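You operate a simulated robot arm through the tools that you are given. There is no shell and no other tool. Be economical: measure what you need, move in short steps, check, and stop when the job is done.

Carry out the task below with a simulated robot arm. There is one attempt and no reset: what you move stays moved.

## Task
Rub the dried ink off the slab with the yellow rag and wash.
Fine: open the wash box, wet the rag, put it back after and shut the lid. Where these are worked on the way, their far stop is far enough and under half their travel is too little: lid of the wash box. What is to be rubbed or washed off counts as gone when no trace of it is left.

The check looks at the end state, three seconds after you hand in, the way a careful person would. Anything else that was tipped, shoved, dropped, spilled or broken makes it a failure. Lids that push on must go on centred and level and be pressed home; caps that screw on are set level and turned clockwise until they are tight.

## Robot
A 7-joint arm with a two-finger parallel gripper, fixed in place. Base frame: the origin is at the foot of the arm, x ahead of it, y to its left, z up; the work surface is at about z = 0. Units: mm, rad, N and s.
With the tool pointing down near the work surface it reaches from about 240 to 620 mm from the base axis. Its first joint turns from -1.152 to 1.152 rad. Payload 2.6 kg.
The tool frame sits at the grasp point between the pads (the TCP): z along the fingers, y along the line on which they close. The tips reach 30 mm beyond it. The gripper opens to 94 mm. The fingers are 28 mm wide and 10 mm thick; the gripper's body (50 by 96 mm) begins 55 mm behind the TCP.
Orientation is that of the tool frame in the base frame, as [roll, pitch, yaw] about the fixed x, y, z axes, in that order (R = Rz(yaw) Ry(pitch) Rx(roll)). With the fingers straight down and closing along the base's y, the tool's x points along the base's -x, its y along +y and its z along -z.

## Interface
- The arm moves only by the tool nudge_tool. Its argument "targets" is a list of rows, each an object (a shift or turn left out is 0, a gripper value left out holds the last) with "offset": the shift along the base's x, y, z in units of 30 mm (1.0 is 30 mm), a list of three; "turn": the turn, a rotation vector about the base's x, y, z in units of 5 degrees (1.0 is 5 degrees), a list of three. In form: [{"offset": [x, y, z], "turn": [rx, ry, rz]}, ...]. A call has 1 to 8 rows; each row shifts and turns the commanded pose from where the row before left it. "gripper" is the opening, from 0 (shut) to 1 (fully open), set as the call begins (left out, the last holds). A call with a number of a shift or a turn outside -1 to 1 is refused whole. Each row takes 0.2 s and may step no farther than 50 mm and 0.15 rad from the row before; otherwise, or with a gripper value out of range, the whole call is refused. A pose out of reach is approached as far as the arm can. The call stops where the force on the tool passes 70 N (or 10 N more than at its start, if that is more) or the arm is blocked; 0.2 s more then pass. Each finger travels about 72 mm/s and halts on what it meets, pressing with about 28 N; the grip force reading is that of the motor and also rises with nothing between the fingers. The clock runs only during rows and for 0.2 s after the last one: add rows that do not move to give the fingers time. It gives the time, the measured TCP pose, the force on the tool (base axes), the opening and the grip force at its end, in the units of the frame above (readings bear some noise), with the torque about the TCP (base axes, N m) and any sound that the robot's microphone picked up.
- Cameras (640 x 400 px; columns grow to the right, rows downward): "scene" is fixed at [51.3, 441.5, 573.4]; the picture's right is [-0.66, -0.75, 0.00], its down [-0.42, 0.37, -0.83] and it looks along [0.62, -0.55, -0.56] (base axes); focal length 331 px, centre (320, 200). "wrist" rides on the gripper at [76, 14, -102] in the tool frame; the picture's right is [-0.18, 0.98, 0.00], its down [-0.75, -0.14, -0.64] and it looks along [-0.63, -0.12, 0.77] (tool axes); focal length 243 px, centre (320, 200). There is no depth. A picture from a camera that has moved, and an enlarged one, comes with that camera's place and axes in the base frame and with its lens. The place of the scene camera against the robot may be out by one fixed shift of up to 12 mm in any direction.
- get_image(camera): a new picture of that camera. It takes no simulated time.
- inspect(camera, box): a new picture of the part [left, top, right, bottom] of that camera's present view, enlarged. It takes no simulated time.
- job_done(): hands the job in; it is judged then, once.

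Work in short steps. Places have to be worked out from the pictures, the camera data and where the tool is seen: move nearer, look again, correct. Check each grasp and each placing, and mend what went wrong. You have 120 turns and 84 pictures in all, those below and enlarged ones among them. Open the gripper and draw the arm clear of the work before you hand the job in, unless the task says otherwise; then end with one line.

The tools are called after "Call:" as name(argument=value, ...) on one line, values as JSON. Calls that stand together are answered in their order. nudge_tool: Moves the arm, as the interface text tells. Its arguments: {"type":"object","properties":{"targets":{"type":"array"},"gripper":{"type":"number"}},"required":["targets"]} The other tools are called the same way: get_image (camera) takes a picture; inspect (camera, box) takes an enlarged picture of a part of a camera's view; job_done () hands the job in.

At the start:

```text
t: 0.0
tool_pos: [438.0, 56.4, 253.5]
tcp_rot: [-3.141, 0.0, -3.14]
contact_force: [0.4, -0.1, 0.0]
moment: [0.04, -0.02, -0.01]
width: 93.9
grasp_force: 0.1
```

scene: 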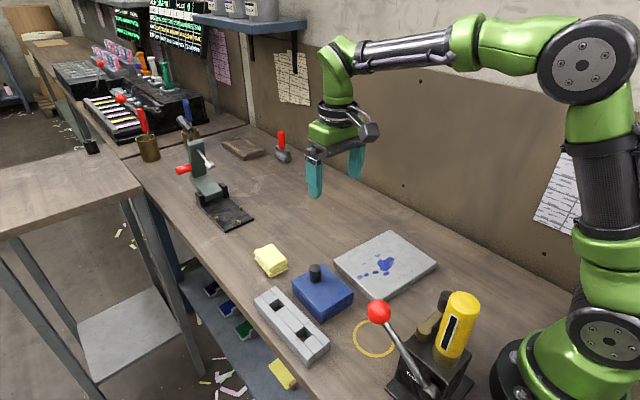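
wrist: 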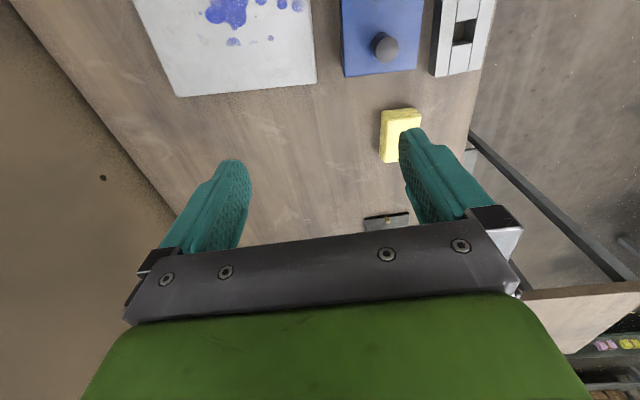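

I'll start by looking closely at the rag, the blue box and the slab.

Call:
inspect(camera="scene", box=[230, 220, 450, 360])

Call:
inspect(camera="wrist", box=[320, 0, 520, 240])

```text
2.86 times, centred on (340, 290) of scene
camera zoom: at [51.3, 441.5, 573.4], right [-0.66, -0.75, 0.0], down [-0.42, 0.37, -0.83], along [0.62, -0.55, -0.56], focal length 946 px, centre (263, -57)
```

zoom: 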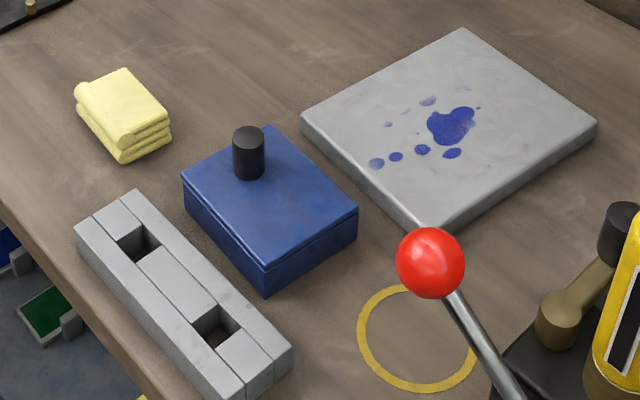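

```text
1.67 times, centred on (420, 120) of wrist
camera zoom: at [362.4, 71.7, 357.1], right [0.18, 0.98, 0.0], down [0.75, -0.14, 0.64], along [0.63, -0.12, -0.77], focal length 404 px, centre (153, 333)
```

zoom: 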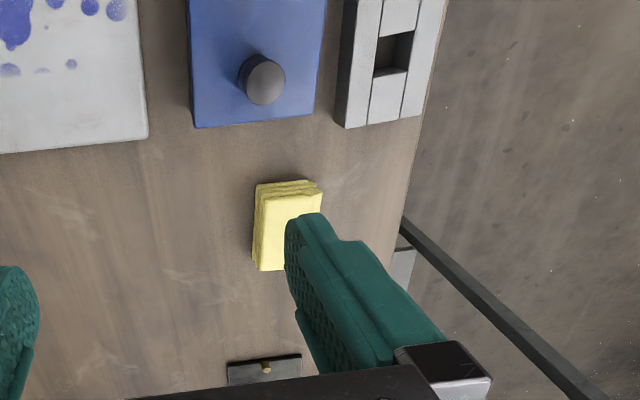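

The blue box (x≈350–450, y≈87–168, height ≈37) carries a knob near its far-x end, at about (416,128). The rag is at about (543,156) and the slab centre about (368,-44). I move above the knob and look again.

Call:
nudge_tool(targets=[{"offset": [-0.18, 0.6, -0.8]}, {"offset": [-0.18, 0.6, -0.8]}, {"offset": [-0.18, 0.6, -0.8]}, {"offset": [-0.18, 0.6, -0.8]}, {}], gripper=0.65)

Call:
get_image(camera="wrist")

Call:
get_image(camera="scene")

```text
t: 1.2
tool_pos: [415.9, 129.9, 157.9]
tcp_rot: [3.141, 0.0, -3.141]
contact_force: [-0.3, 0.0, 0.0]
moment: [0.0, -0.05, -0.01]
width: 61.1
grasp_force: 0.0
```

```text
79 pictures are left
camera wrist: at [340.0, 144.8, 261.1], right [0.18, 0.98, 0.0], down [0.75, -0.14, 0.64], along [0.63, -0.12, -0.77], focal length 243 px, centre (320, 200)
```

wrist: 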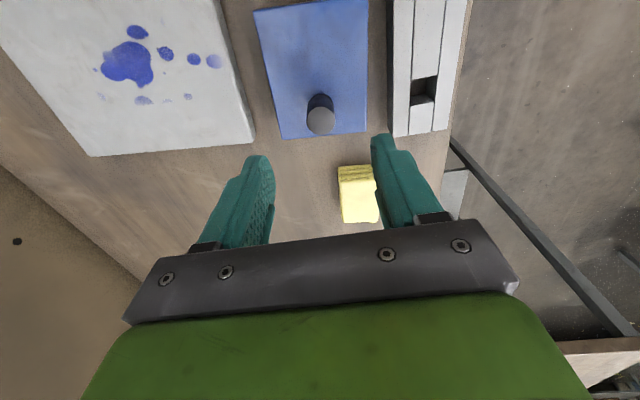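

```text
78 pictures are left
```

scene: 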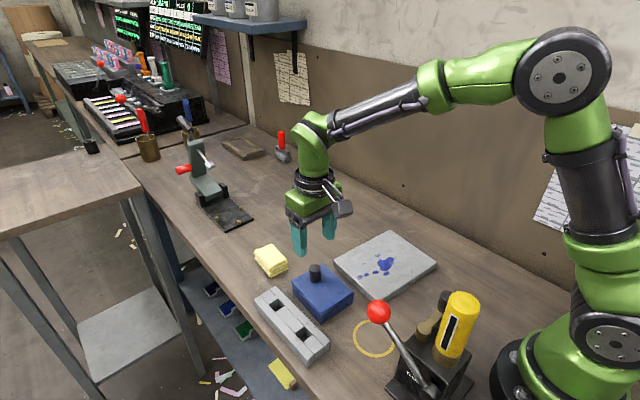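

The knob sits at about (414,131), top at about z 75, and the lid's far edge is at x≈442. I lower around it, tips just above the lid, and close.

Call:
nudge_tool(targets=[{"offset": [-0.03, 0.02, -0.7]}, {"offset": [-0.03, 0.02, -0.7]}, {"offset": [0, 0, -0.7]}, {"offset": [0, 0, -0.7]}, {}], gripper=0.65)

Call:
nudge_tool(targets=[{}, {}, {}], gripper=0.0)

Call:
inspect(camera="scene", box=[230, 200, 450, 340])

```text
t: 2.4
tool_pos: [414.7, 130.1, 75.0]
tcp_rot: [-3.141, 0.001, -3.141]
contact_force: [0.2, 0.0, 1.1]
moment: [-0.02, -0.04, 0.0]
width: 60.9
grasp_force: 0.1
```

```text
t: 3.2
tool_pos: [413.8, 129.4, 75.4]
tcp_rot: [-3.141, -0.001, -3.14]
contact_force: [1.4, 2.8, 0.2]
moment: [0.08, -0.08, -0.03]
width: 23.2
grasp_force: 27.8
```

```text
2.86 times, centred on (340, 270) of scene
camera zoom: at [51.3, 441.5, 573.4], right [-0.66, -0.75, 0.0], down [-0.42, 0.37, -0.83], along [0.62, -0.55, -0.56], focal length 946 px, centre (263, 0)
```

zoom: 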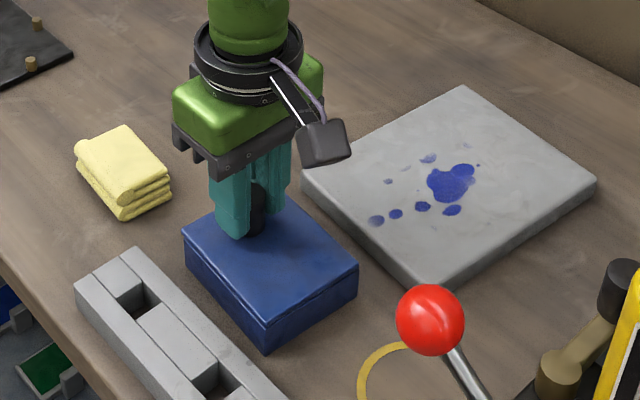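

The knob is held (23 mm). I test a small upward arc, as a hinge on the near-x side would allow, and watch the force.

Call:
nudge_tool(targets=[{"offset": [-0.02, 0, 0.1], "turn": [0, -0.45, 0]}, {"offset": [-0.05, 0, 0.1], "turn": [0, -0.45, 0]}, {}])

Call:
inspect(camera="scene", box=[230, 200, 450, 340])

```text
t: 4.0
tool_pos: [410.9, 130.2, 80.0]
tcp_rot: [-3.14, 0.077, 3.141]
contact_force: [-5.1, -0.1, 1.9]
moment: [0.07, 0.33, 0.05]
width: 23.1
grasp_force: 28.1
```

```text
2.86 times, centred on (340, 270) of scene
camera zoom: at [51.3, 441.4, 573.4], right [-0.66, -0.75, 0.0], down [-0.42, 0.37, -0.83], along [0.62, -0.55, -0.56], focal length 946 px, centre (263, 0)
```

zoom: 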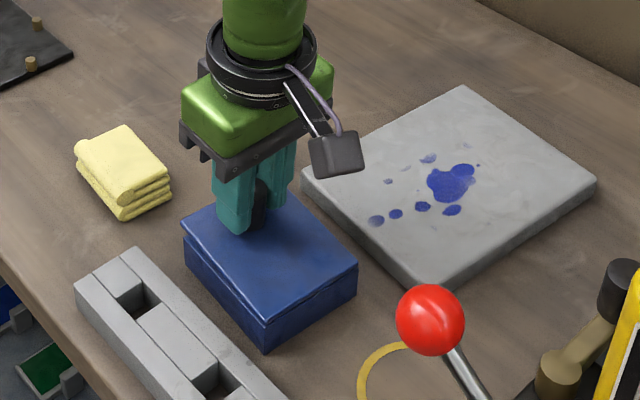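

The lid rises with little force, so it is hinged on the near-x side. I continue along the arc, letting the knob pivot in the pads and bringing the tool back upright so the wrist camera stays clear of the lever.

Call:
nudge_tool(targets=[{"offset": [-0.16, 0, 0.2], "turn": [0, 0.1, 0]}, {"offset": [-0.16, 0, 0.2], "turn": [0, 0.2, 0]}, {"offset": [-0.18, 0, 0.16], "turn": [0, 0.2, 0]}, {"offset": [-0.18, 0, 0.16], "turn": [0, 0.2, 0]}, {"offset": [-0.2, 0, 0.13], "turn": [0, 0.2, 0]}, {"offset": [-0.2, 0, 0.12]}, {}])

Call:
get_image(camera="scene")

```text
t: 5.6
tool_pos: [380.2, 129.5, 109.5]
tcp_rot: [3.141, 0.0, -3.141]
contact_force: [0.8, -0.1, -4.5]
moment: [-0.18, -0.29, 0.01]
width: 23.2
grasp_force: 28.1
```

```text
75 pictures are left
```

scene: 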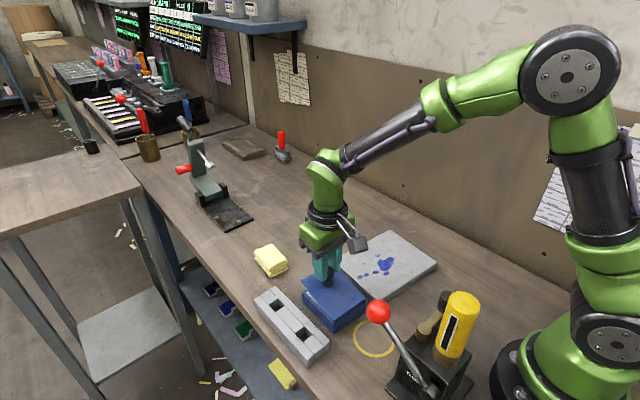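

Call:
inspect(camera="scene", box=[270, 200, 480, 400])

```text
2.00 times, centred on (375, 300) of scene
camera zoom: at [51.3, 441.5, 573.4], right [-0.66, -0.75, 0.0], down [-0.42, 0.37, -0.83], along [0.62, -0.55, -0.56], focal length 662 px, centre (210, 0)
```

zoom: 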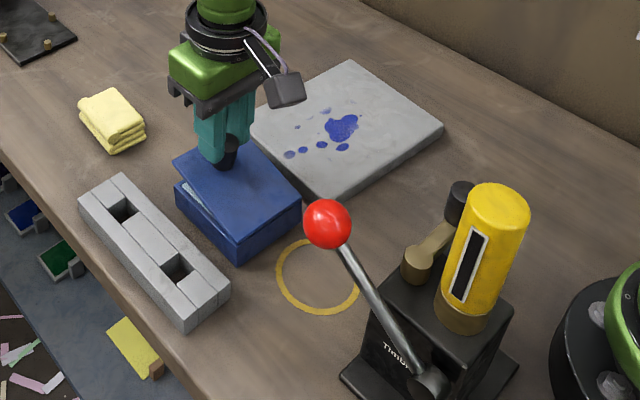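

The lid is only about 20° open, so the knob has slid in the pads. I release it gently to see whether the lid stays up by itself.

Call:
nudge_tool(targets=[{}, {}, {}], gripper=0.6)

Call:
inspect(camera="scene", box=[270, 200, 480, 400])

```text
t: 6.4
tool_pos: [379.2, 129.9, 109.5]
tcp_rot: [3.141, 0.001, 3.141]
contact_force: [-0.8, -0.5, -0.3]
moment: [0.0, -0.02, 0.0]
width: 56.7
grasp_force: 0.1
```

```text
2.00 times, centred on (375, 300) of scene
camera zoom: at [51.3, 441.5, 573.4], right [-0.66, -0.75, 0.0], down [-0.42, 0.37, -0.83], along [0.62, -0.55, -0.56], focal length 662 px, centre (210, 0)
```

zoom: 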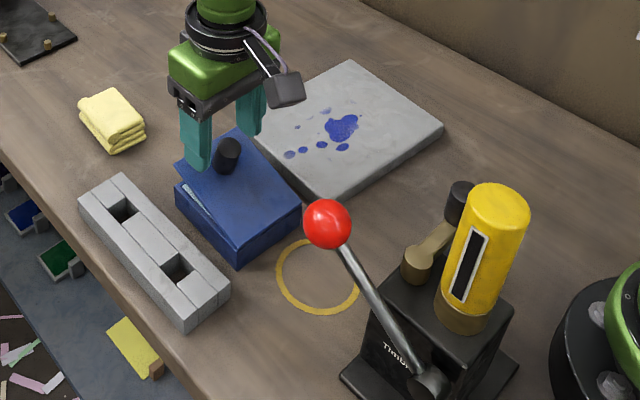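

The lid holds where it is left. I close the fingers above the knob, come down on its +x side, and push it toward -x to raise the lid further.

Call:
nudge_tool(targets=[{"offset": [0, 0, 0.8]}, {"offset": [0.3, 0, 0.8]}, {"offset": [0.9, 0, 0]}, {"offset": [0.6, 0, 0]}, {}])

Call:
nudge_tool(targets=[{}, {}, {}, {"offset": [0, 0, -0.5]}, {"offset": [0, 0, -0.5]}, {"offset": [0, 0, -0.5]}, {}], gripper=0.0)

Call:
inspect(camera="scene", box=[230, 200, 450, 340])

Call:
get_image(camera="wrist")

```text
t: 7.6
tool_pos: [432.5, 129.6, 157.8]
tcp_rot: [3.141, 0.0, 3.142]
contact_force: [0.0, 0.4, 0.0]
moment: [0.04, 0.04, 0.02]
width: 56.3
grasp_force: 0.1
```

```text
t: 9.2
tool_pos: [434.1, 129.9, 111.9]
tcp_rot: [-3.141, 0.001, 3.141]
contact_force: [-0.2, 0.8, 0.4]
moment: [0.0, 0.03, -0.01]
width: 0.0
grasp_force: 27.9
```

```text
2.86 times, centred on (340, 270) of scene
camera zoom: at [51.3, 441.5, 573.4], right [-0.66, -0.75, 0.0], down [-0.42, 0.37, -0.83], along [0.62, -0.55, -0.56], focal length 946 px, centre (263, 0)
```

zoom: 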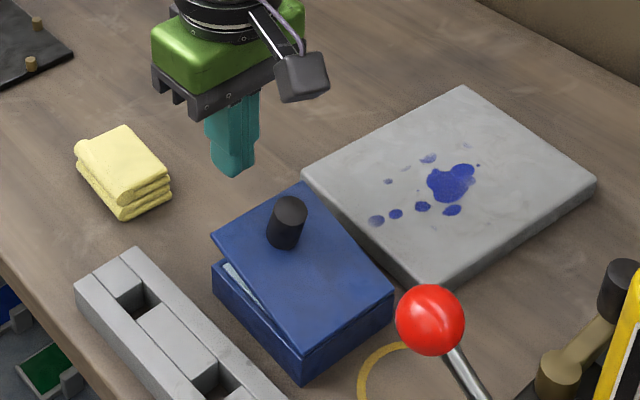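

```text
71 pictures are left
camera wrist: at [358.3, 144.4, 214.9], right [0.18, 0.98, 0.0], down [0.75, -0.14, 0.64], along [0.63, -0.12, -0.77], focal length 243 px, centre (320, 200)
```

wrist: 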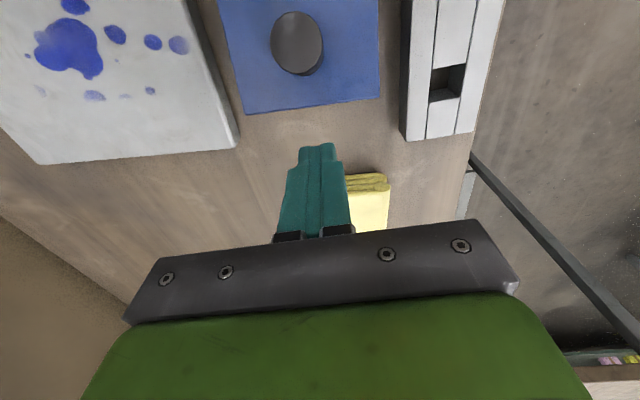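

The box itself slid about 35 mm toward -x, because the knob would not pivot in the pads. I will press the lid shut with a straight downward push near its far edge, then carry the box back before trying again.

Call:
nudge_tool(targets=[{"offset": [-0.98, 0, 0]}, {"offset": [0, 0, -0.3]}, {"offset": [0, 0, -0.3]}, {"offset": [0, 0, -0.3]}, {"offset": [0, 0, -0.3]}, {}])

Call:
inspect(camera="scene", box=[230, 200, 450, 340])

```text
t: 10.6
tool_pos: [405.8, 129.4, 76.7]
tcp_rot: [-3.141, -0.001, 3.141]
contact_force: [1.8, 0.8, -0.4]
moment: [0.0, -0.1, -0.01]
width: 0.0
grasp_force: 28.4
```

```text
2.86 times, centred on (340, 270) of scene
camera zoom: at [51.3, 441.5, 573.4], right [-0.66, -0.75, 0.0], down [-0.42, 0.37, -0.83], along [0.62, -0.55, -0.56], focal length 946 px, centre (263, 0)
```

zoom: 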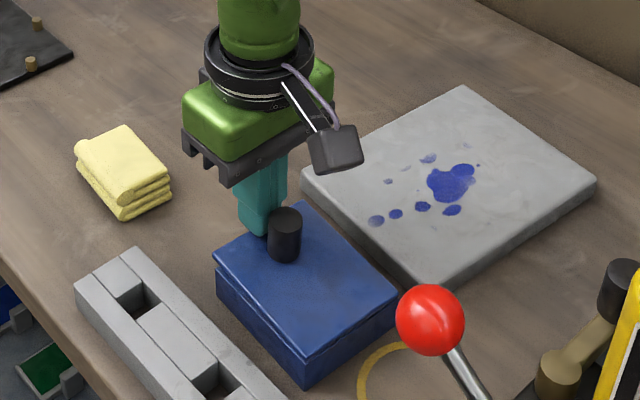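

Nearly shut; the lid moves very easily. I press a little further down until it meets resistance.

Call:
nudge_tool(targets=[{"offset": [0, 0, -0.15]}, {"offset": [0, 0, -0.15]}, {"offset": [0, 0, -0.1]}, {}])

Call:
inspect(camera="scene", box=[230, 200, 450, 340])

```text
t: 11.6
tool_pos: [404.5, 129.6, 66.0]
tcp_rot: [3.14, 0.001, 3.141]
contact_force: [-4.6, -1.8, 26.7]
moment: [-0.01, 0.69, -0.04]
width: 0.2
grasp_force: 28.1
```

```text
2.86 times, centred on (340, 270) of scene
camera zoom: at [51.2, 441.4, 573.4], right [-0.66, -0.75, 0.0], down [-0.42, 0.37, -0.83], along [0.62, -0.55, -0.56], focal length 946 px, centre (263, 0)
```

zoom: 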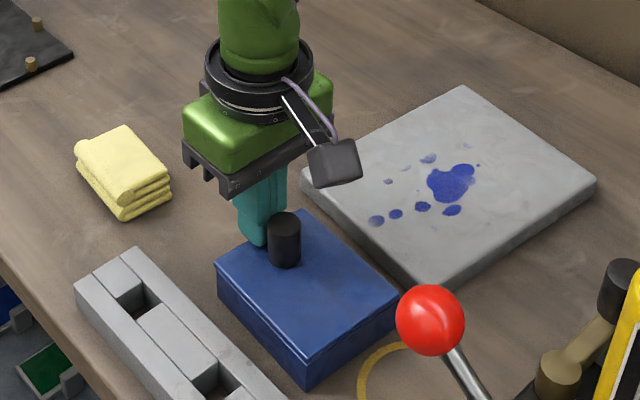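

Shut; the lid top is at z≈36. I raise, open wide, and measure the box from above before straddling it.

Call:
nudge_tool(targets=[{"offset": [0, 0, 0.9]}, {"offset": [-0.4, 0, 0.9]}, {"offset": [-0.6, 0, 0.9]}, {}, {}])

Call:
nudge_tool(targets=[{}, {}, {}, {}], gripper=1.0)

Call:
get_image(camera="wrist")

```text
t: 12.8
tool_pos: [375.8, 129.5, 144.5]
tcp_rot: [3.14, 0.0, -3.14]
contact_force: [0.3, 0.4, 0.3]
moment: [-0.04, 0.02, -0.01]
width: 0.1
grasp_force: 28.0
```

```text
t: 13.8
tool_pos: [375.2, 128.3, 145.0]
tcp_rot: [-3.141, 0.0, 3.141]
contact_force: [0.8, 0.3, 0.5]
moment: [-0.01, -0.04, -0.01]
width: 94.1
grasp_force: 0.0
```

```text
68 pictures are left
camera wrist: at [298.8, 144.6, 247.8], right [0.18, 0.98, 0.0], down [0.75, -0.14, 0.64], along [0.63, -0.12, -0.77], focal length 243 px, centre (320, 200)
```

wrist: 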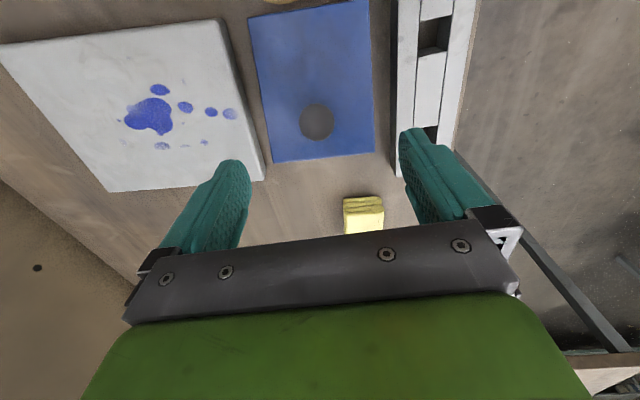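

The lid's far edge looks too wide for a shut lid; I check the scene view to see whether it rose with the fingers.

Call:
inspect(camera="scene", box=[230, 200, 450, 340])

```text
2.86 times, centred on (340, 270) of scene
camera zoom: at [51.3, 441.5, 573.4], right [-0.66, -0.75, 0.0], down [-0.42, 0.37, -0.83], along [0.62, -0.55, -0.56], focal length 946 px, centre (263, 0)
```

zoom: 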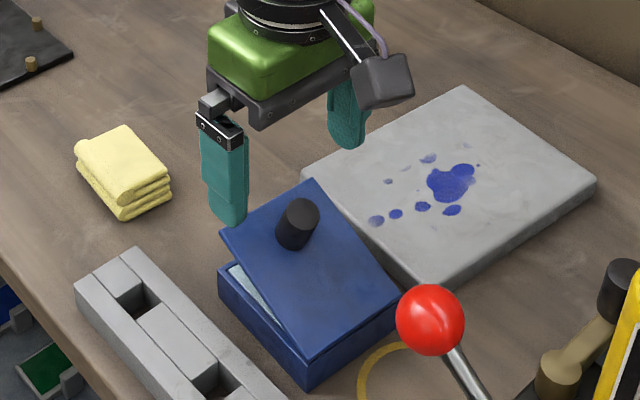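

My upward move brushed the knob and swung the lid open again. So a light knob push opens it without moving the box. I shut it again, with the fingers either side of the knob this time, and rise straight up.

Call:
nudge_tool(targets=[{"offset": [0.4, 0, 0]}, {}, {"offset": [0, 0, -0.6]}, {"offset": [0, 0, -0.6]}, {"offset": [0, 0, -0.6]}, {"offset": [0, 0, -0.5]}, {"offset": [0, 0, -0.3]}, {}], gripper=0.5)

Call:
nudge_tool(targets=[{"offset": [0, 0, 0.7]}, {"offset": [0, 0, 0.7]}, {"offset": [0, 0, 0.7]}, {}])

Call:
get_image(camera="wrist")

```text
t: 15.6
tool_pos: [387.1, 130.6, 67.1]
tcp_rot: [-3.141, -0.001, -3.14]
contact_force: [0.3, 0.4, 0.0]
moment: [-0.02, -0.04, -0.01]
width: 47.1
grasp_force: 0.0
```

```text
t: 16.6
tool_pos: [387.9, 129.5, 130.6]
tcp_rot: [3.141, 0.001, -3.141]
contact_force: [-0.5, 0.8, 0.1]
moment: [-0.01, 0.02, 0.03]
width: 47.0
grasp_force: 0.0
```

```text
66 pictures are left
camera wrist: at [311.1, 144.4, 233.2], right [0.18, 0.98, 0.0], down [0.75, -0.14, 0.64], along [0.63, -0.12, -0.77], focal length 243 px, centre (320, 200)
```

wrist: 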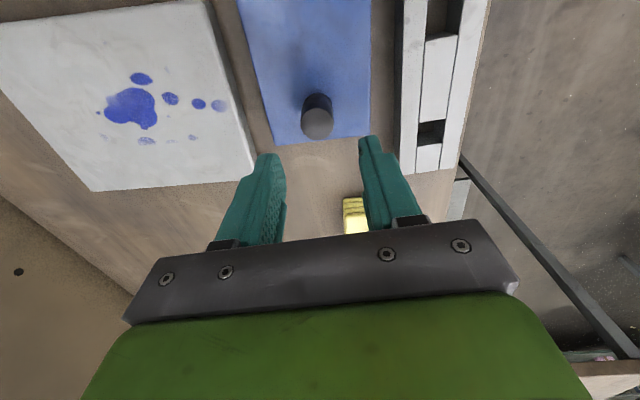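

Shut now: the box spans about x 304–405, y 85–168. I open fully, centre at (364,126), and look before descending astride it.

Call:
nudge_tool(targets=[{"offset": [-0.4, -0.06, 0.3]}, {"offset": [-0.4, -0.06, 0.2]}, {}, {}], gripper=1.0)

Call:
nudge_tool(targets=[{"offset": [0, 0, -0.7]}, {"offset": [0, 0, -0.7]}, {}])

Call:
get_image(camera="wrist")

Call:
inspect(camera="scene", box=[250, 200, 470, 340])

```text
t: 17.6
tool_pos: [363.5, 126.1, 145.8]
tcp_rot: [3.141, 0.001, -3.139]
contact_force: [0.7, 1.3, 0.5]
moment: [0.0, 0.01, 0.02]
width: 94.3
grasp_force: 0.1
```

```text
t: 18.4
tool_pos: [363.1, 126.3, 103.9]
tcp_rot: [-3.142, -0.001, -3.141]
contact_force: [-1.1, 0.8, 0.3]
moment: [0.0, 0.01, 0.0]
width: 94.0
grasp_force: 0.2
```

```text
65 pictures are left
camera wrist: at [287.2, 141.2, 206.2], right [0.18, 0.98, 0.0], down [0.75, -0.14, 0.64], along [0.63, -0.12, -0.77], focal length 243 px, centre (320, 200)
```

wrist: 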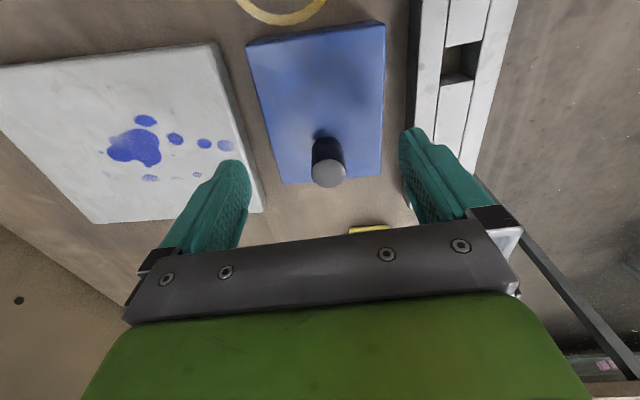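

```text
2.86 times, centred on (360, 270) of scene
camera zoom: at [51.3, 441.5, 573.4], right [-0.66, -0.75, 0.0], down [-0.42, 0.37, -0.83], along [0.62, -0.55, -0.56], focal length 946 px, centre (206, 0)
```

zoom: 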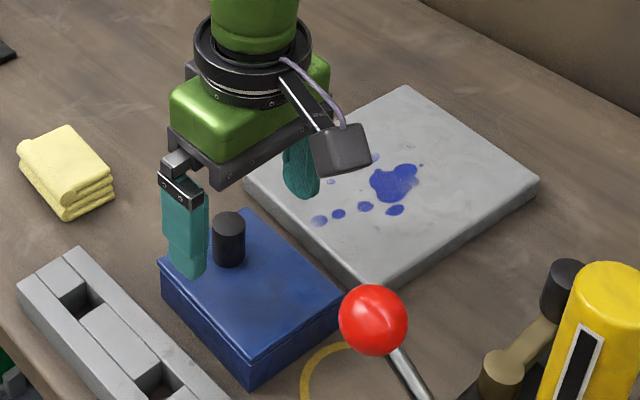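

The box may be yawed about -2.5°, with its centre near y≈129 at this x. I match that and descend until the tips are just above lid height, then check clearance.

Call:
nudge_tool(targets=[{"offset": [0, 0.1, -0.5], "turn": [0, 0, -0.5]}, {"offset": [0, 0, -0.5]}, {}])

Call:
get_image(camera="wrist")

Call:
inspect(camera="scene", box=[270, 230, 400, 340])

```text
t: 19.2
tool_pos: [363.2, 129.4, 73.0]
tcp_rot: [3.141, 0.001, 3.097]
contact_force: [-0.8, 0.8, -0.5]
moment: [-0.01, -0.01, 0.03]
width: 93.8
grasp_force: 0.1
```

```text
63 pictures are left
camera wrist: at [287.7, 147.6, 175.8], right [0.23, 0.97, 0.0], down [0.75, -0.17, 0.64], along [0.63, -0.15, -0.77], focal length 243 px, centre (320, 200)
```

wrist: 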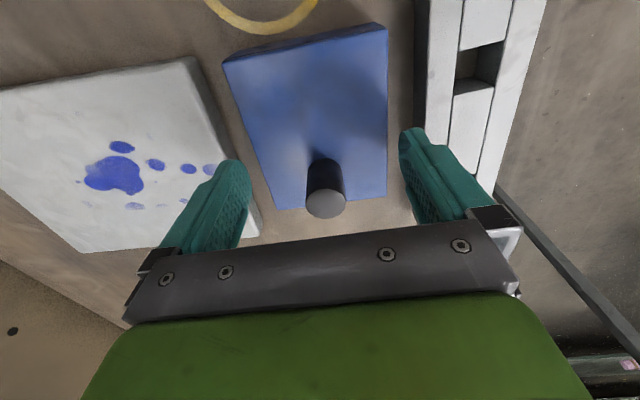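

```text
3.64 times, centred on (335, 285) of scene
camera zoom: at [51.3, 441.5, 573.4], right [-0.66, -0.75, 0.0], down [-0.42, 0.37, -0.83], along [0.62, -0.55, -0.56], focal length 1204 px, centre (266, -109)
```

zoom: 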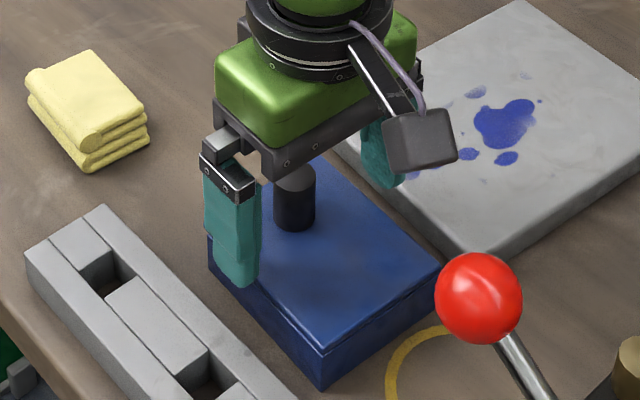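

Clearance is about 7 mm at the +y finger and more on the other side. I shift +1.5 mm and descend to z≈42.

Call:
nudge_tool(targets=[{"offset": [0, 0.05, -0.2]}, {"offset": [0, 0, -0.3]}, {"offset": [0, 0, -0.3]}, {"offset": [0, 0, -0.2]}, {}])

Call:
nudge_tool(targets=[{}, {}], gripper=0.75)

Call:
inspect(camera="scene", box=[270, 230, 400, 340])

```text
t: 20.4
tool_pos: [363.3, 131.1, 43.5]
tcp_rot: [3.141, -0.001, 3.099]
contact_force: [0.1, -0.5, -0.1]
moment: [0.05, -0.03, -0.04]
width: 93.8
grasp_force: 0.1
```

```text
t: 21.0
tool_pos: [362.9, 130.3, 42.6]
tcp_rot: [3.141, 0.0, 3.097]
contact_force: [0.6, -1.5, 0.2]
moment: [-0.18, -0.19, -0.08]
width: 85.2
grasp_force: 28.7
```

```text
3.64 times, centred on (335, 285) of scene
camera zoom: at [51.3, 441.5, 573.4], right [-0.66, -0.75, 0.0], down [-0.42, 0.37, -0.83], along [0.62, -0.55, -0.56], focal length 1204 px, centre (266, -109)
```

zoom: 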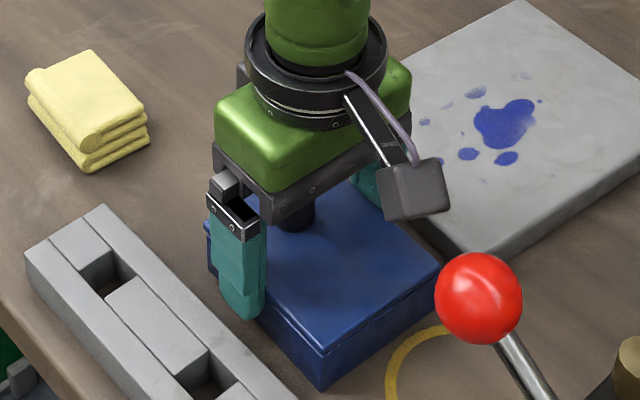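

The box is gripped at 85 mm. I slide it +36 mm in x back to its place.

Call:
nudge_tool(targets=[{"offset": [0.2, 0, 0.03]}, {"offset": [0.25, 0, 0]}, {"offset": [0.25, 0, 0]}, {"offset": [0.25, 0, 0]}, {"offset": [0.2, 0, 0]}, {"offset": [0, 0, -0.03]}, {}])

Call:
inspect(camera="scene", box=[230, 220, 450, 360])

```text
t: 22.6
tool_pos: [397.3, 130.3, 43.1]
tcp_rot: [-3.141, 0.0, 3.098]
contact_force: [0.8, -0.5, 0.1]
moment: [-0.04, -0.06, 0.01]
width: 84.9
grasp_force: 28.0
```

```text
2.86 times, centred on (340, 290) of scene
camera zoom: at [51.3, 441.5, 573.4], right [-0.66, -0.75, 0.0], down [-0.42, 0.37, -0.83], along [0.62, -0.55, -0.56], focal length 946 px, centre (263, -57)
```

zoom: 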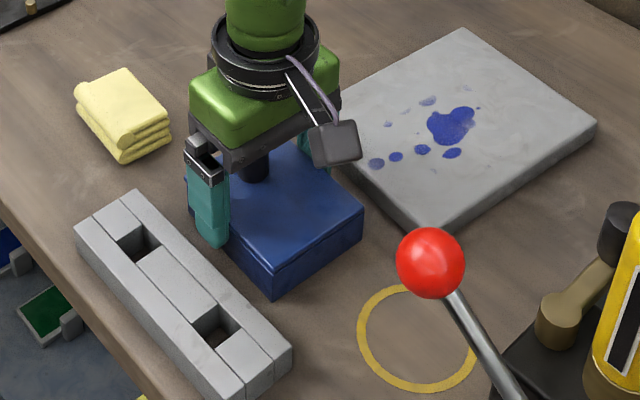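

About 6 mm short of the original place; I slide a little more, release and rise straight up.

Call:
nudge_tool(targets=[{"offset": [0.2, 0, 0]}, {}])

Call:
nudge_tool(targets=[{}, {}, {"offset": [0, 0, 0.5]}, {"offset": [0, 0, 0.8]}, {"offset": [0, 0, 0.8]}, {"offset": [0, 0, 0.5]}, {}], gripper=1.0)

Call:
inspect(camera="scene", box=[230, 220, 450, 360])

Call:
get_image(camera="wrist")

```text
t: 23.2
tool_pos: [403.3, 131.2, 44.3]
tcp_rot: [-3.141, 0.0, 3.101]
contact_force: [0.3, -0.3, 0.2]
moment: [-0.01, -0.08, 0.02]
width: 84.9
grasp_force: 28.2
```

```text
t: 24.8
tool_pos: [402.3, 130.5, 121.1]
tcp_rot: [3.141, 0.0, 3.099]
contact_force: [0.3, 0.7, 0.3]
moment: [0.01, -0.02, 0.0]
width: 94.0
grasp_force: 0.0
```

```text
2.86 times, centred on (340, 290) of scene
camera zoom: at [51.3, 441.5, 573.4], right [-0.66, -0.75, 0.0], down [-0.42, 0.37, -0.83], along [0.62, -0.55, -0.56], focal length 946 px, centre (263, -57)
```

zoom: 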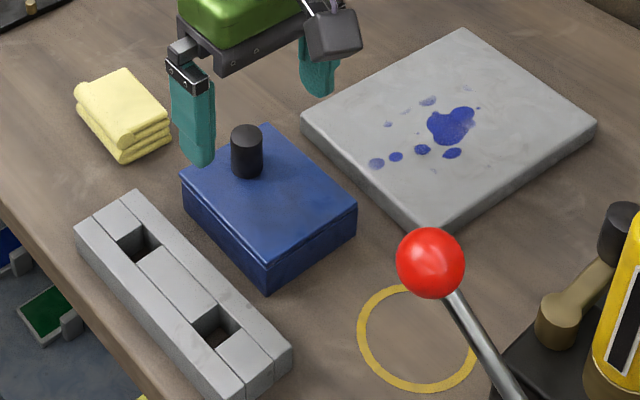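

```text
58 pictures are left
camera wrist: at [328.5, 148.9, 224.7], right [0.23, 0.97, 0.0], down [0.75, -0.17, 0.64], along [0.63, -0.15, -0.77], focal length 243 px, centre (320, 200)
```

wrist: 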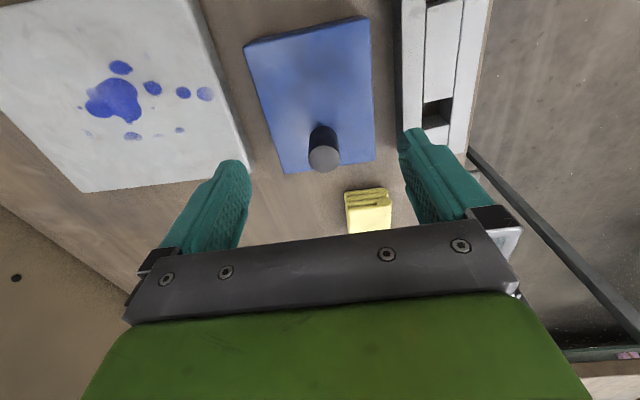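

The box is back within a couple of mm. Now I close the fingers and come down just +x of the knob, tips about 20 mm above the lid.

Call:
nudge_tool(targets=[{"offset": [0.5, 0, 0.5], "turn": [0, 0, 0.5]}, {"offset": [0.95, 0, 0]}, {}, {}, {}, {}], gripper=0.0)

Call:
nudge_tool(targets=[{"offset": [0, 0, -0.6]}, {"offset": [0, 0, -0.6]}, {"offset": [0, 0, -0.45]}, {}])

Call:
inspect(camera="scene", box=[230, 220, 450, 360])

```text
t: 26.2
tool_pos: [446.0, 129.9, 137.3]
tcp_rot: [3.141, 0.0, -3.141]
contact_force: [-0.2, 0.1, -0.1]
moment: [-0.02, 0.02, 0.0]
width: 0.1
grasp_force: 28.7
```

```text
t: 27.2
tool_pos: [446.4, 130.5, 86.7]
tcp_rot: [3.14, -0.001, -3.141]
contact_force: [-0.3, 0.0, 0.0]
moment: [-0.01, 0.01, 0.01]
width: 0.0
grasp_force: 28.1
```

```text
2.86 times, centred on (340, 290) of scene
camera zoom: at [51.3, 441.5, 573.4], right [-0.66, -0.75, 0.0], down [-0.42, 0.37, -0.83], along [0.62, -0.55, -0.56], focal length 946 px, centre (263, -57)
```

zoom: 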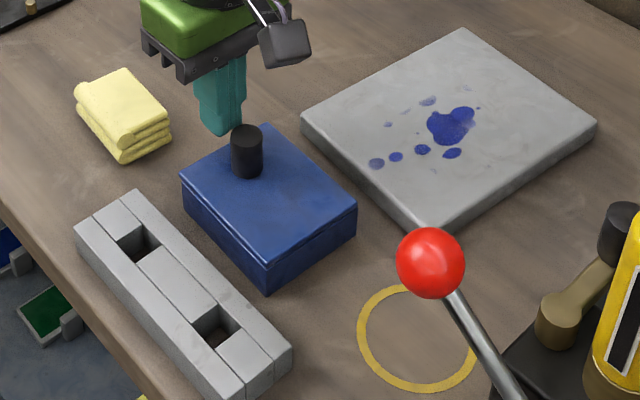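

I push the knob: first to contact, then along the knob's own arc (-x with rising z) to about 20°.

Call:
nudge_tool(targets=[{"offset": [-0.2, 0, 0]}, {"offset": [-0.15, 0, 0.15]}, {"offset": [-0.15, 0, 0.25]}, {"offset": [-0.15, 0, 0.25]}, {"offset": [-0.15, 0, 0.25]}, {}])

Call:
inspect(camera="scene", box=[230, 220, 450, 360])

```text
t: 28.6
tool_pos: [422.0, 131.9, 115.1]
tcp_rot: [3.141, -0.001, -3.139]
contact_force: [2.3, -0.2, 1.8]
moment: [-0.05, -0.07, 0.02]
width: 0.0
grasp_force: 27.4
```

```text
2.86 times, centred on (340, 290) of scene
camera zoom: at [51.3, 441.5, 573.4], right [-0.66, -0.75, 0.0], down [-0.42, 0.37, -0.83], along [0.62, -0.55, -0.56], focal length 946 px, centre (263, -57)
```

zoom: 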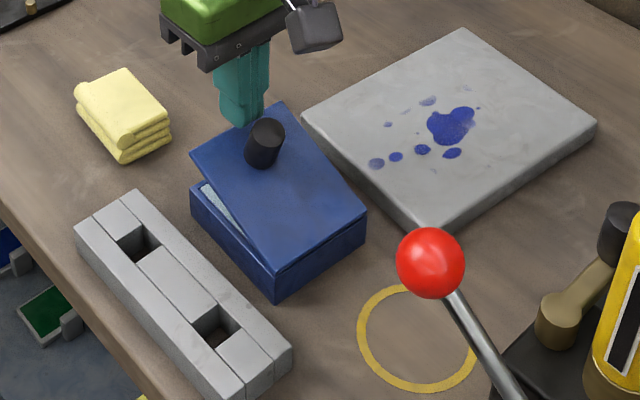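

About 22° open, with the box slipping about 9 mm. The leverage improves as the lid rises, so I continue the push more upward.

Call:
nudge_tool(targets=[{"offset": [-0.15, 0, 0.2]}, {"offset": [-0.2, 0, 0.18]}, {"offset": [-0.22, 0, 0.16]}, {"offset": [-0.24, 0, 0.14]}, {}])

Call:
inspect(camera="scene", box=[230, 220, 450, 360])

```text
t: 29.8
tool_pos: [398.3, 131.6, 134.9]
tcp_rot: [3.141, 0.001, -3.139]
contact_force: [4.0, -0.5, 6.2]
moment: [0.07, -0.08, 0.01]
width: 0.0
grasp_force: 28.0
```

```text
2.86 times, centred on (340, 290) of scene
camera zoom: at [51.3, 441.4, 573.4], right [-0.66, -0.75, 0.0], down [-0.42, 0.37, -0.83], along [0.62, -0.55, -0.56], focal length 946 px, centre (263, -57)
```

zoom: 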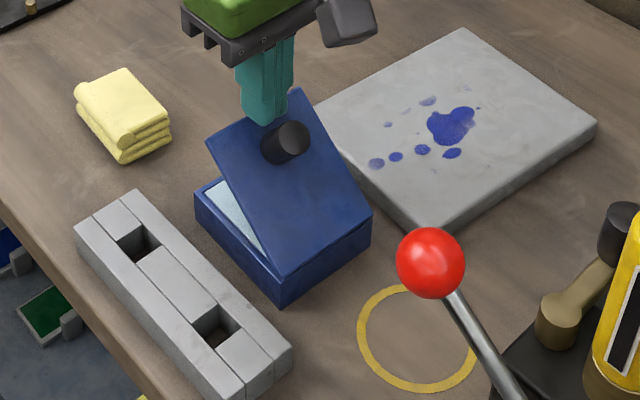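

About 38° open with the wash visible inside. I move over to the +x side of the raised edge, to push it from underneath along its arc.

Call:
nudge_tool(targets=[{"offset": [0.1, 0, 0.6]}, {"offset": [0.3, 0, 0.6]}, {"offset": [0.8, 0, 0]}, {"offset": [0.1, 0, -0.7]}, {"offset": [0, 0, -0.8]}, {"offset": [0, 0, -0.6]}, {}])

Call:
inspect(camera="scene", box=[230, 220, 450, 360])

Call:
get_image(camera="wrist")

```text
t: 31.4
tool_pos: [438.0, 132.3, 107.6]
tcp_rot: [3.141, 0.0, -3.14]
contact_force: [-0.1, 0.4, 0.3]
moment: [-0.03, 0.01, -0.03]
width: 0.2
grasp_force: 27.6
```

```text
2.86 times, centred on (340, 290) of scene
camera zoom: at [51.3, 441.5, 573.4], right [-0.66, -0.75, 0.0], down [-0.42, 0.37, -0.83], along [0.62, -0.55, -0.56], focal length 946 px, centre (263, -57)
```

zoom: 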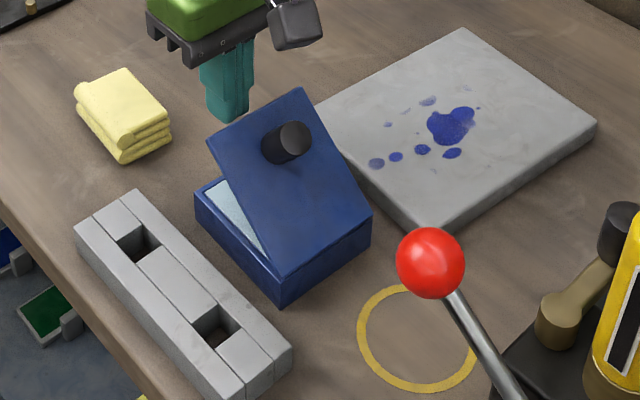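

```text
53 pictures are left
camera wrist: at [362.0, 146.4, 210.1], right [0.18, 0.98, 0.0], down [0.75, -0.14, 0.64], along [0.63, -0.12, -0.77], focal length 243 px, centre (320, 200)
```

wrist: 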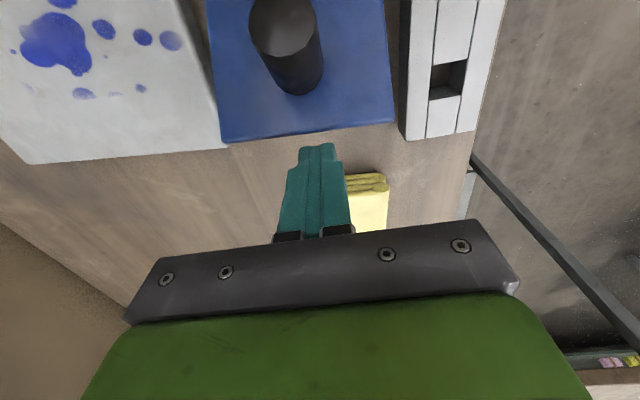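

The edge is clear ahead of the fingers. I touch it and push along its arc.

Call:
nudge_tool(targets=[{"offset": [-0.35, 0, 0]}, {"offset": [-0.2, 0, 0.1]}, {"offset": [-0.24, 0, 0.24]}, {"offset": [-0.24, 0, 0.22]}, {"offset": [-0.24, 0, 0.2]}, {}])

Call:
inspect(camera="scene", box=[230, 220, 450, 360])

```text
t: 32.8
tool_pos: [399.6, 130.6, 131.2]
tcp_rot: [3.141, 0.0, 3.141]
contact_force: [1.0, 0.1, 0.6]
moment: [0.03, 0.02, 0.04]
width: 0.0
grasp_force: 28.3
```

```text
2.86 times, centred on (340, 290) of scene
camera zoom: at [51.3, 441.5, 573.4], right [-0.66, -0.75, 0.0], down [-0.42, 0.37, -0.83], along [0.62, -0.55, -0.56], focal length 946 px, centre (263, -57)
```

zoom: 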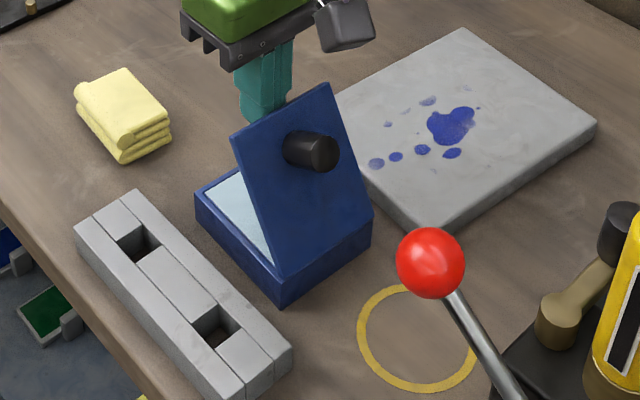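

Works cleanly: about 58° open and the box did not move. I continue to near vertical.

Call:
nudge_tool(targets=[{"offset": [-0.25, 0, 0.15]}, {"offset": [-0.27, 0, 0.12]}, {"offset": [-0.28, 0, 0.09]}, {"offset": [-0.28, 0, 0.06]}, {"offset": [-0.28, 0, 0.03]}, {}])

Call:
get_image(camera="scene")

```text
t: 34.2
tool_pos: [357.7, 130.7, 144.8]
tcp_rot: [-3.14, 0.0, 3.141]
contact_force: [0.1, -0.6, -1.3]
moment: [0.0, -0.01, 0.05]
width: 0.0
grasp_force: 27.4
```

```text
51 pictures are left
```

scene: 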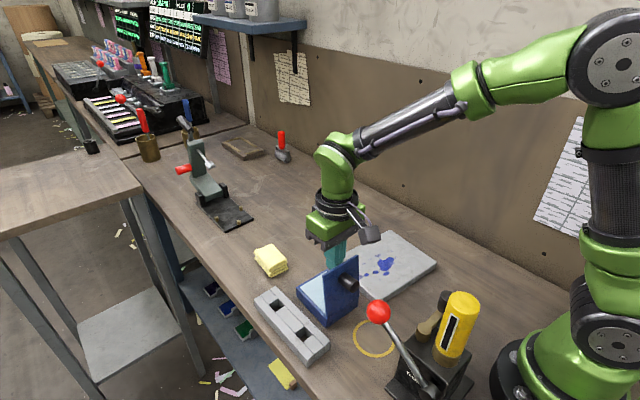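

About 80° open. I push a bit past vertical so it rests open.

Call:
nudge_tool(targets=[{"offset": [-0.25, 0, 0]}, {"offset": [-0.25, 0, 0]}, {"offset": [-0.2, 0, 0]}, {}])

Call:
inspect(camera="scene", box=[230, 220, 450, 360])

```text
t: 35.2
tool_pos: [338.5, 131.7, 143.1]
tcp_rot: [-3.141, 0.0, -3.141]
contact_force: [0.3, 0.5, 0.1]
moment: [0.01, -0.01, 0.02]
width: 0.0
grasp_force: 28.5
```

```text
2.86 times, centred on (340, 290) of scene
camera zoom: at [51.3, 441.5, 573.4], right [-0.66, -0.75, 0.0], down [-0.42, 0.37, -0.83], along [0.62, -0.55, -0.56], focal length 946 px, centre (263, -57)
```

zoom: 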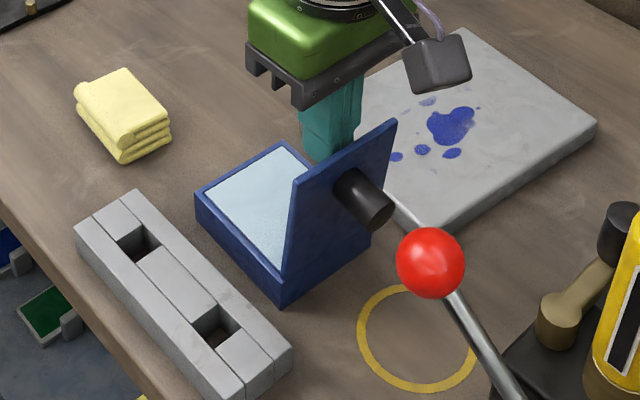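

The lid stands open past vertical. I back off, rise, and travel to above the rag, opening the gripper.

Call:
nudge_tool(targets=[{"offset": [0.4, 0, 0.2]}, {"offset": [0.9, 0.1, 0.6]}, {"offset": [1, 0.15, 0]}, {"offset": [1, 0.15, 0]}, {"offset": [1, 0.15, 0]}, {"offset": [1, 0.15, 0]}, {"offset": [0.8, 0.1, 0]}, {}], gripper=0.0)

Call:
nudge_tool(targets=[{"offset": [0, 0, -0.5]}, {}, {}, {}], gripper=0.9)

Call:
get_image(camera="wrist")

Call:
inspect(camera="scene", box=[210, 180, 430, 320])

```text
t: 37.0
tool_pos: [520.3, 155.0, 167.5]
tcp_rot: [3.14, 0.001, -3.139]
contact_force: [0.6, 0.0, 0.1]
moment: [-0.01, 0.0, 0.0]
width: 0.0
grasp_force: 27.5
```

```text
t: 38.0
tool_pos: [520.1, 155.2, 151.6]
tcp_rot: [3.141, 0.0, 3.141]
contact_force: [-0.1, -0.6, -1.0]
moment: [0.01, 0.0, 0.0]
width: 84.5
grasp_force: 0.2
```

```text
49 pictures are left
camera wrist: at [444.8, 170.1, 255.0], right [0.18, 0.98, 0.0], down [0.75, -0.14, 0.64], along [0.63, -0.12, -0.77], focal length 243 px, centre (320, 200)
```

wrist: 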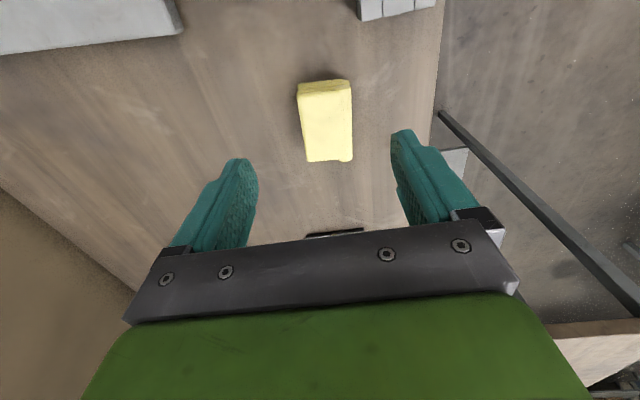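

```text
2.86 times, centred on (320, 250) of scene
camera zoom: at [51.3, 441.5, 573.4], right [-0.66, -0.75, 0.0], down [-0.42, 0.37, -0.83], along [0.62, -0.55, -0.56], focal length 946 px, centre (320, 57)
```

zoom: 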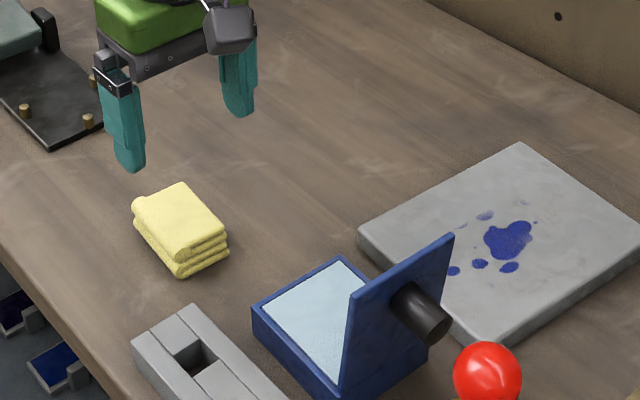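

The rag spans about x 502–578, y 135–182, yawed about -4°, with its centre near (540,158). I align, lower partway and check.

Call:
nudge_tool(targets=[{"offset": [0.35, 0.05, -0.5], "turn": [0, 0, -0.4]}, {"offset": [0.3, 0.03, -0.7], "turn": [0, 0, -0.4]}, {"offset": [0, 0, -0.7]}, {"offset": [0, 0, -0.6]}, {}], gripper=0.9)

Call:
get_image(camera="wrist")

Call:
inspect(camera="scene", box=[210, 180, 340, 290])

```text
t: 39.2
tool_pos: [539.9, 156.7, 77.0]
tcp_rot: [-3.141, 0.001, 3.07]
contact_force: [0.5, 0.5, -0.1]
moment: [0.01, -0.04, 0.01]
width: 84.6
grasp_force: 0.1
```

```text
47 pictures are left
camera wrist: at [465.1, 177.7, 179.9], right [0.25, 0.97, 0.0], down [0.74, -0.19, 0.64], along [0.62, -0.16, -0.77], focal length 243 px, centre (320, 200)
```

wrist: 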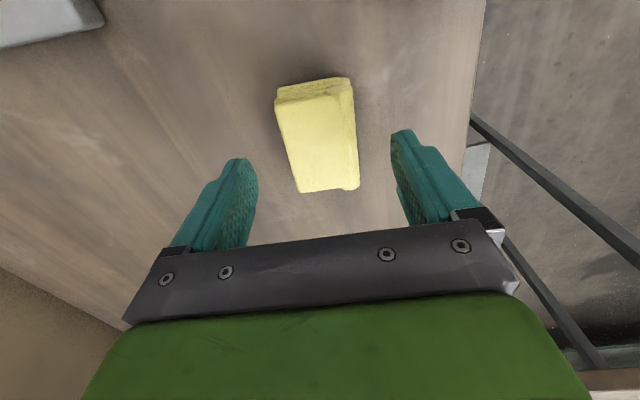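

```text
3.64 times, centred on (275, 235) of scene
camera zoom: at [51.3, 441.5, 573.4], right [-0.66, -0.75, 0.0], down [-0.42, 0.37, -0.83], along [0.62, -0.55, -0.56], focal length 1204 px, centre (484, 73)
```

zoom: 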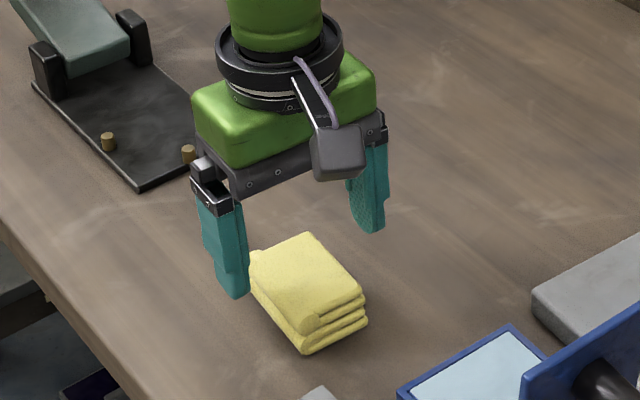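

Refined: centre (543,159), yaw about -7.5°. I align, descend so the tips are about 8 mm above the bench, and close.

Call:
nudge_tool(targets=[{"offset": [0.1, 0.07, -0.3], "turn": [0, 0, -0.6]}, {"offset": [0, 0, -0.5]}, {"offset": [0, 0, -0.5]}, {}])

Call:
nudge_tool(targets=[{}, {}, {}], gripper=0.0)

Call:
inspect(camera="scene", box=[210, 180, 340, 290])

```text
t: 40.2
tool_pos: [542.2, 159.1, 38.5]
tcp_rot: [3.141, 0.0, 3.019]
contact_force: [0.1, 0.4, -1.2]
moment: [0.0, 0.01, -0.02]
width: 84.7
grasp_force: 0.0
```

```text
t: 41.0
tool_pos: [543.0, 159.3, 38.6]
tcp_rot: [-3.141, -0.001, 3.019]
contact_force: [-0.3, -0.9, 2.7]
moment: [-0.01, 0.02, 0.09]
width: 49.6
grasp_force: 27.7
```

```text
3.64 times, centred on (275, 235) of scene
camera zoom: at [51.3, 441.4, 573.4], right [-0.66, -0.75, 0.0], down [-0.42, 0.37, -0.83], along [0.62, -0.55, -0.56], focal length 1204 px, centre (484, 73)
```

zoom: 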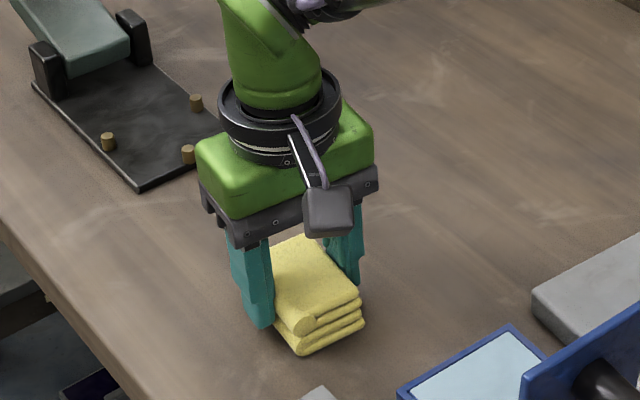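

The rag is held (49.6 mm). I lift it straight up and carry it over the open box, high, then look.

Call:
nudge_tool(targets=[{"offset": [0, 0, 0.6]}, {"offset": [0, 0, 0.9]}, {"offset": [0, 0, 0.9]}, {"offset": [0, 0, 0.9]}, {"offset": [-0.9, -0.15, 0]}, {"offset": [-0.9, -0.2, 0]}, {"offset": [-0.9, -0.2, 0]}, {}])

Call:
nudge_tool(targets=[{"offset": [-0.9, -0.2, 0], "turn": [0, 0, 0.4]}, {"offset": [-0.9, -0.1, 0], "turn": [0, 0, 0.4]}, {"offset": [-0.55, -0.1, 0]}, {}])

Call:
get_image(camera="wrist")

Call:
inspect(camera="scene", box=[250, 180, 450, 350])

```text
t: 42.8
tool_pos: [463.2, 141.8, 137.3]
tcp_rot: [3.141, -0.001, 3.02]
contact_force: [-1.2, 0.3, -0.2]
moment: [-0.02, 0.01, -0.03]
width: 49.0
grasp_force: 27.7
```

```text
t: 43.8
tool_pos: [391.5, 130.2, 138.4]
tcp_rot: [3.14, 0.0, 3.091]
contact_force: [-0.8, -0.4, -1.1]
moment: [-0.03, -0.01, 0.0]
width: 48.8
grasp_force: 27.9
```

```text
44 pictures are left
camera wrist: at [316.4, 149.1, 240.4], right [0.23, 0.97, 0.0], down [0.75, -0.18, 0.64], along [0.62, -0.15, -0.77], focal length 243 px, centre (320, 200)
```

wrist: 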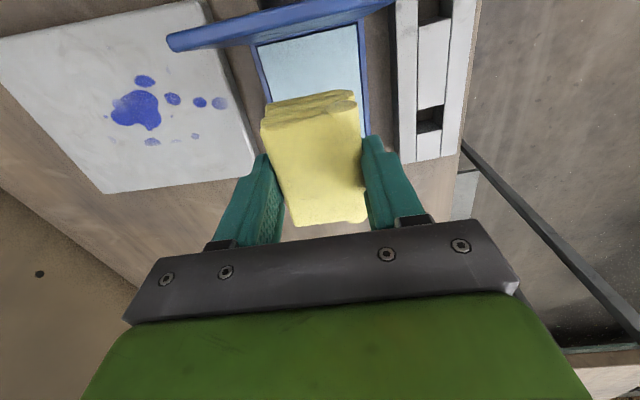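

```text
2.35 times, centred on (350, 265) of scene
camera zoom: at [51.3, 441.5, 573.4], right [-0.66, -0.75, 0.0], down [-0.42, 0.37, -0.83], along [0.62, -0.55, -0.56], focal length 779 px, centre (249, 47)
```

zoom: 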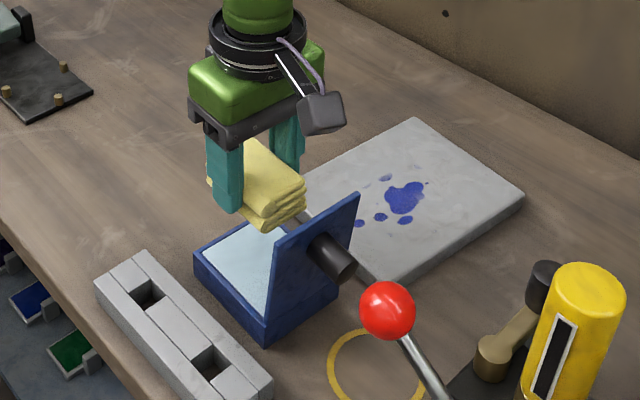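

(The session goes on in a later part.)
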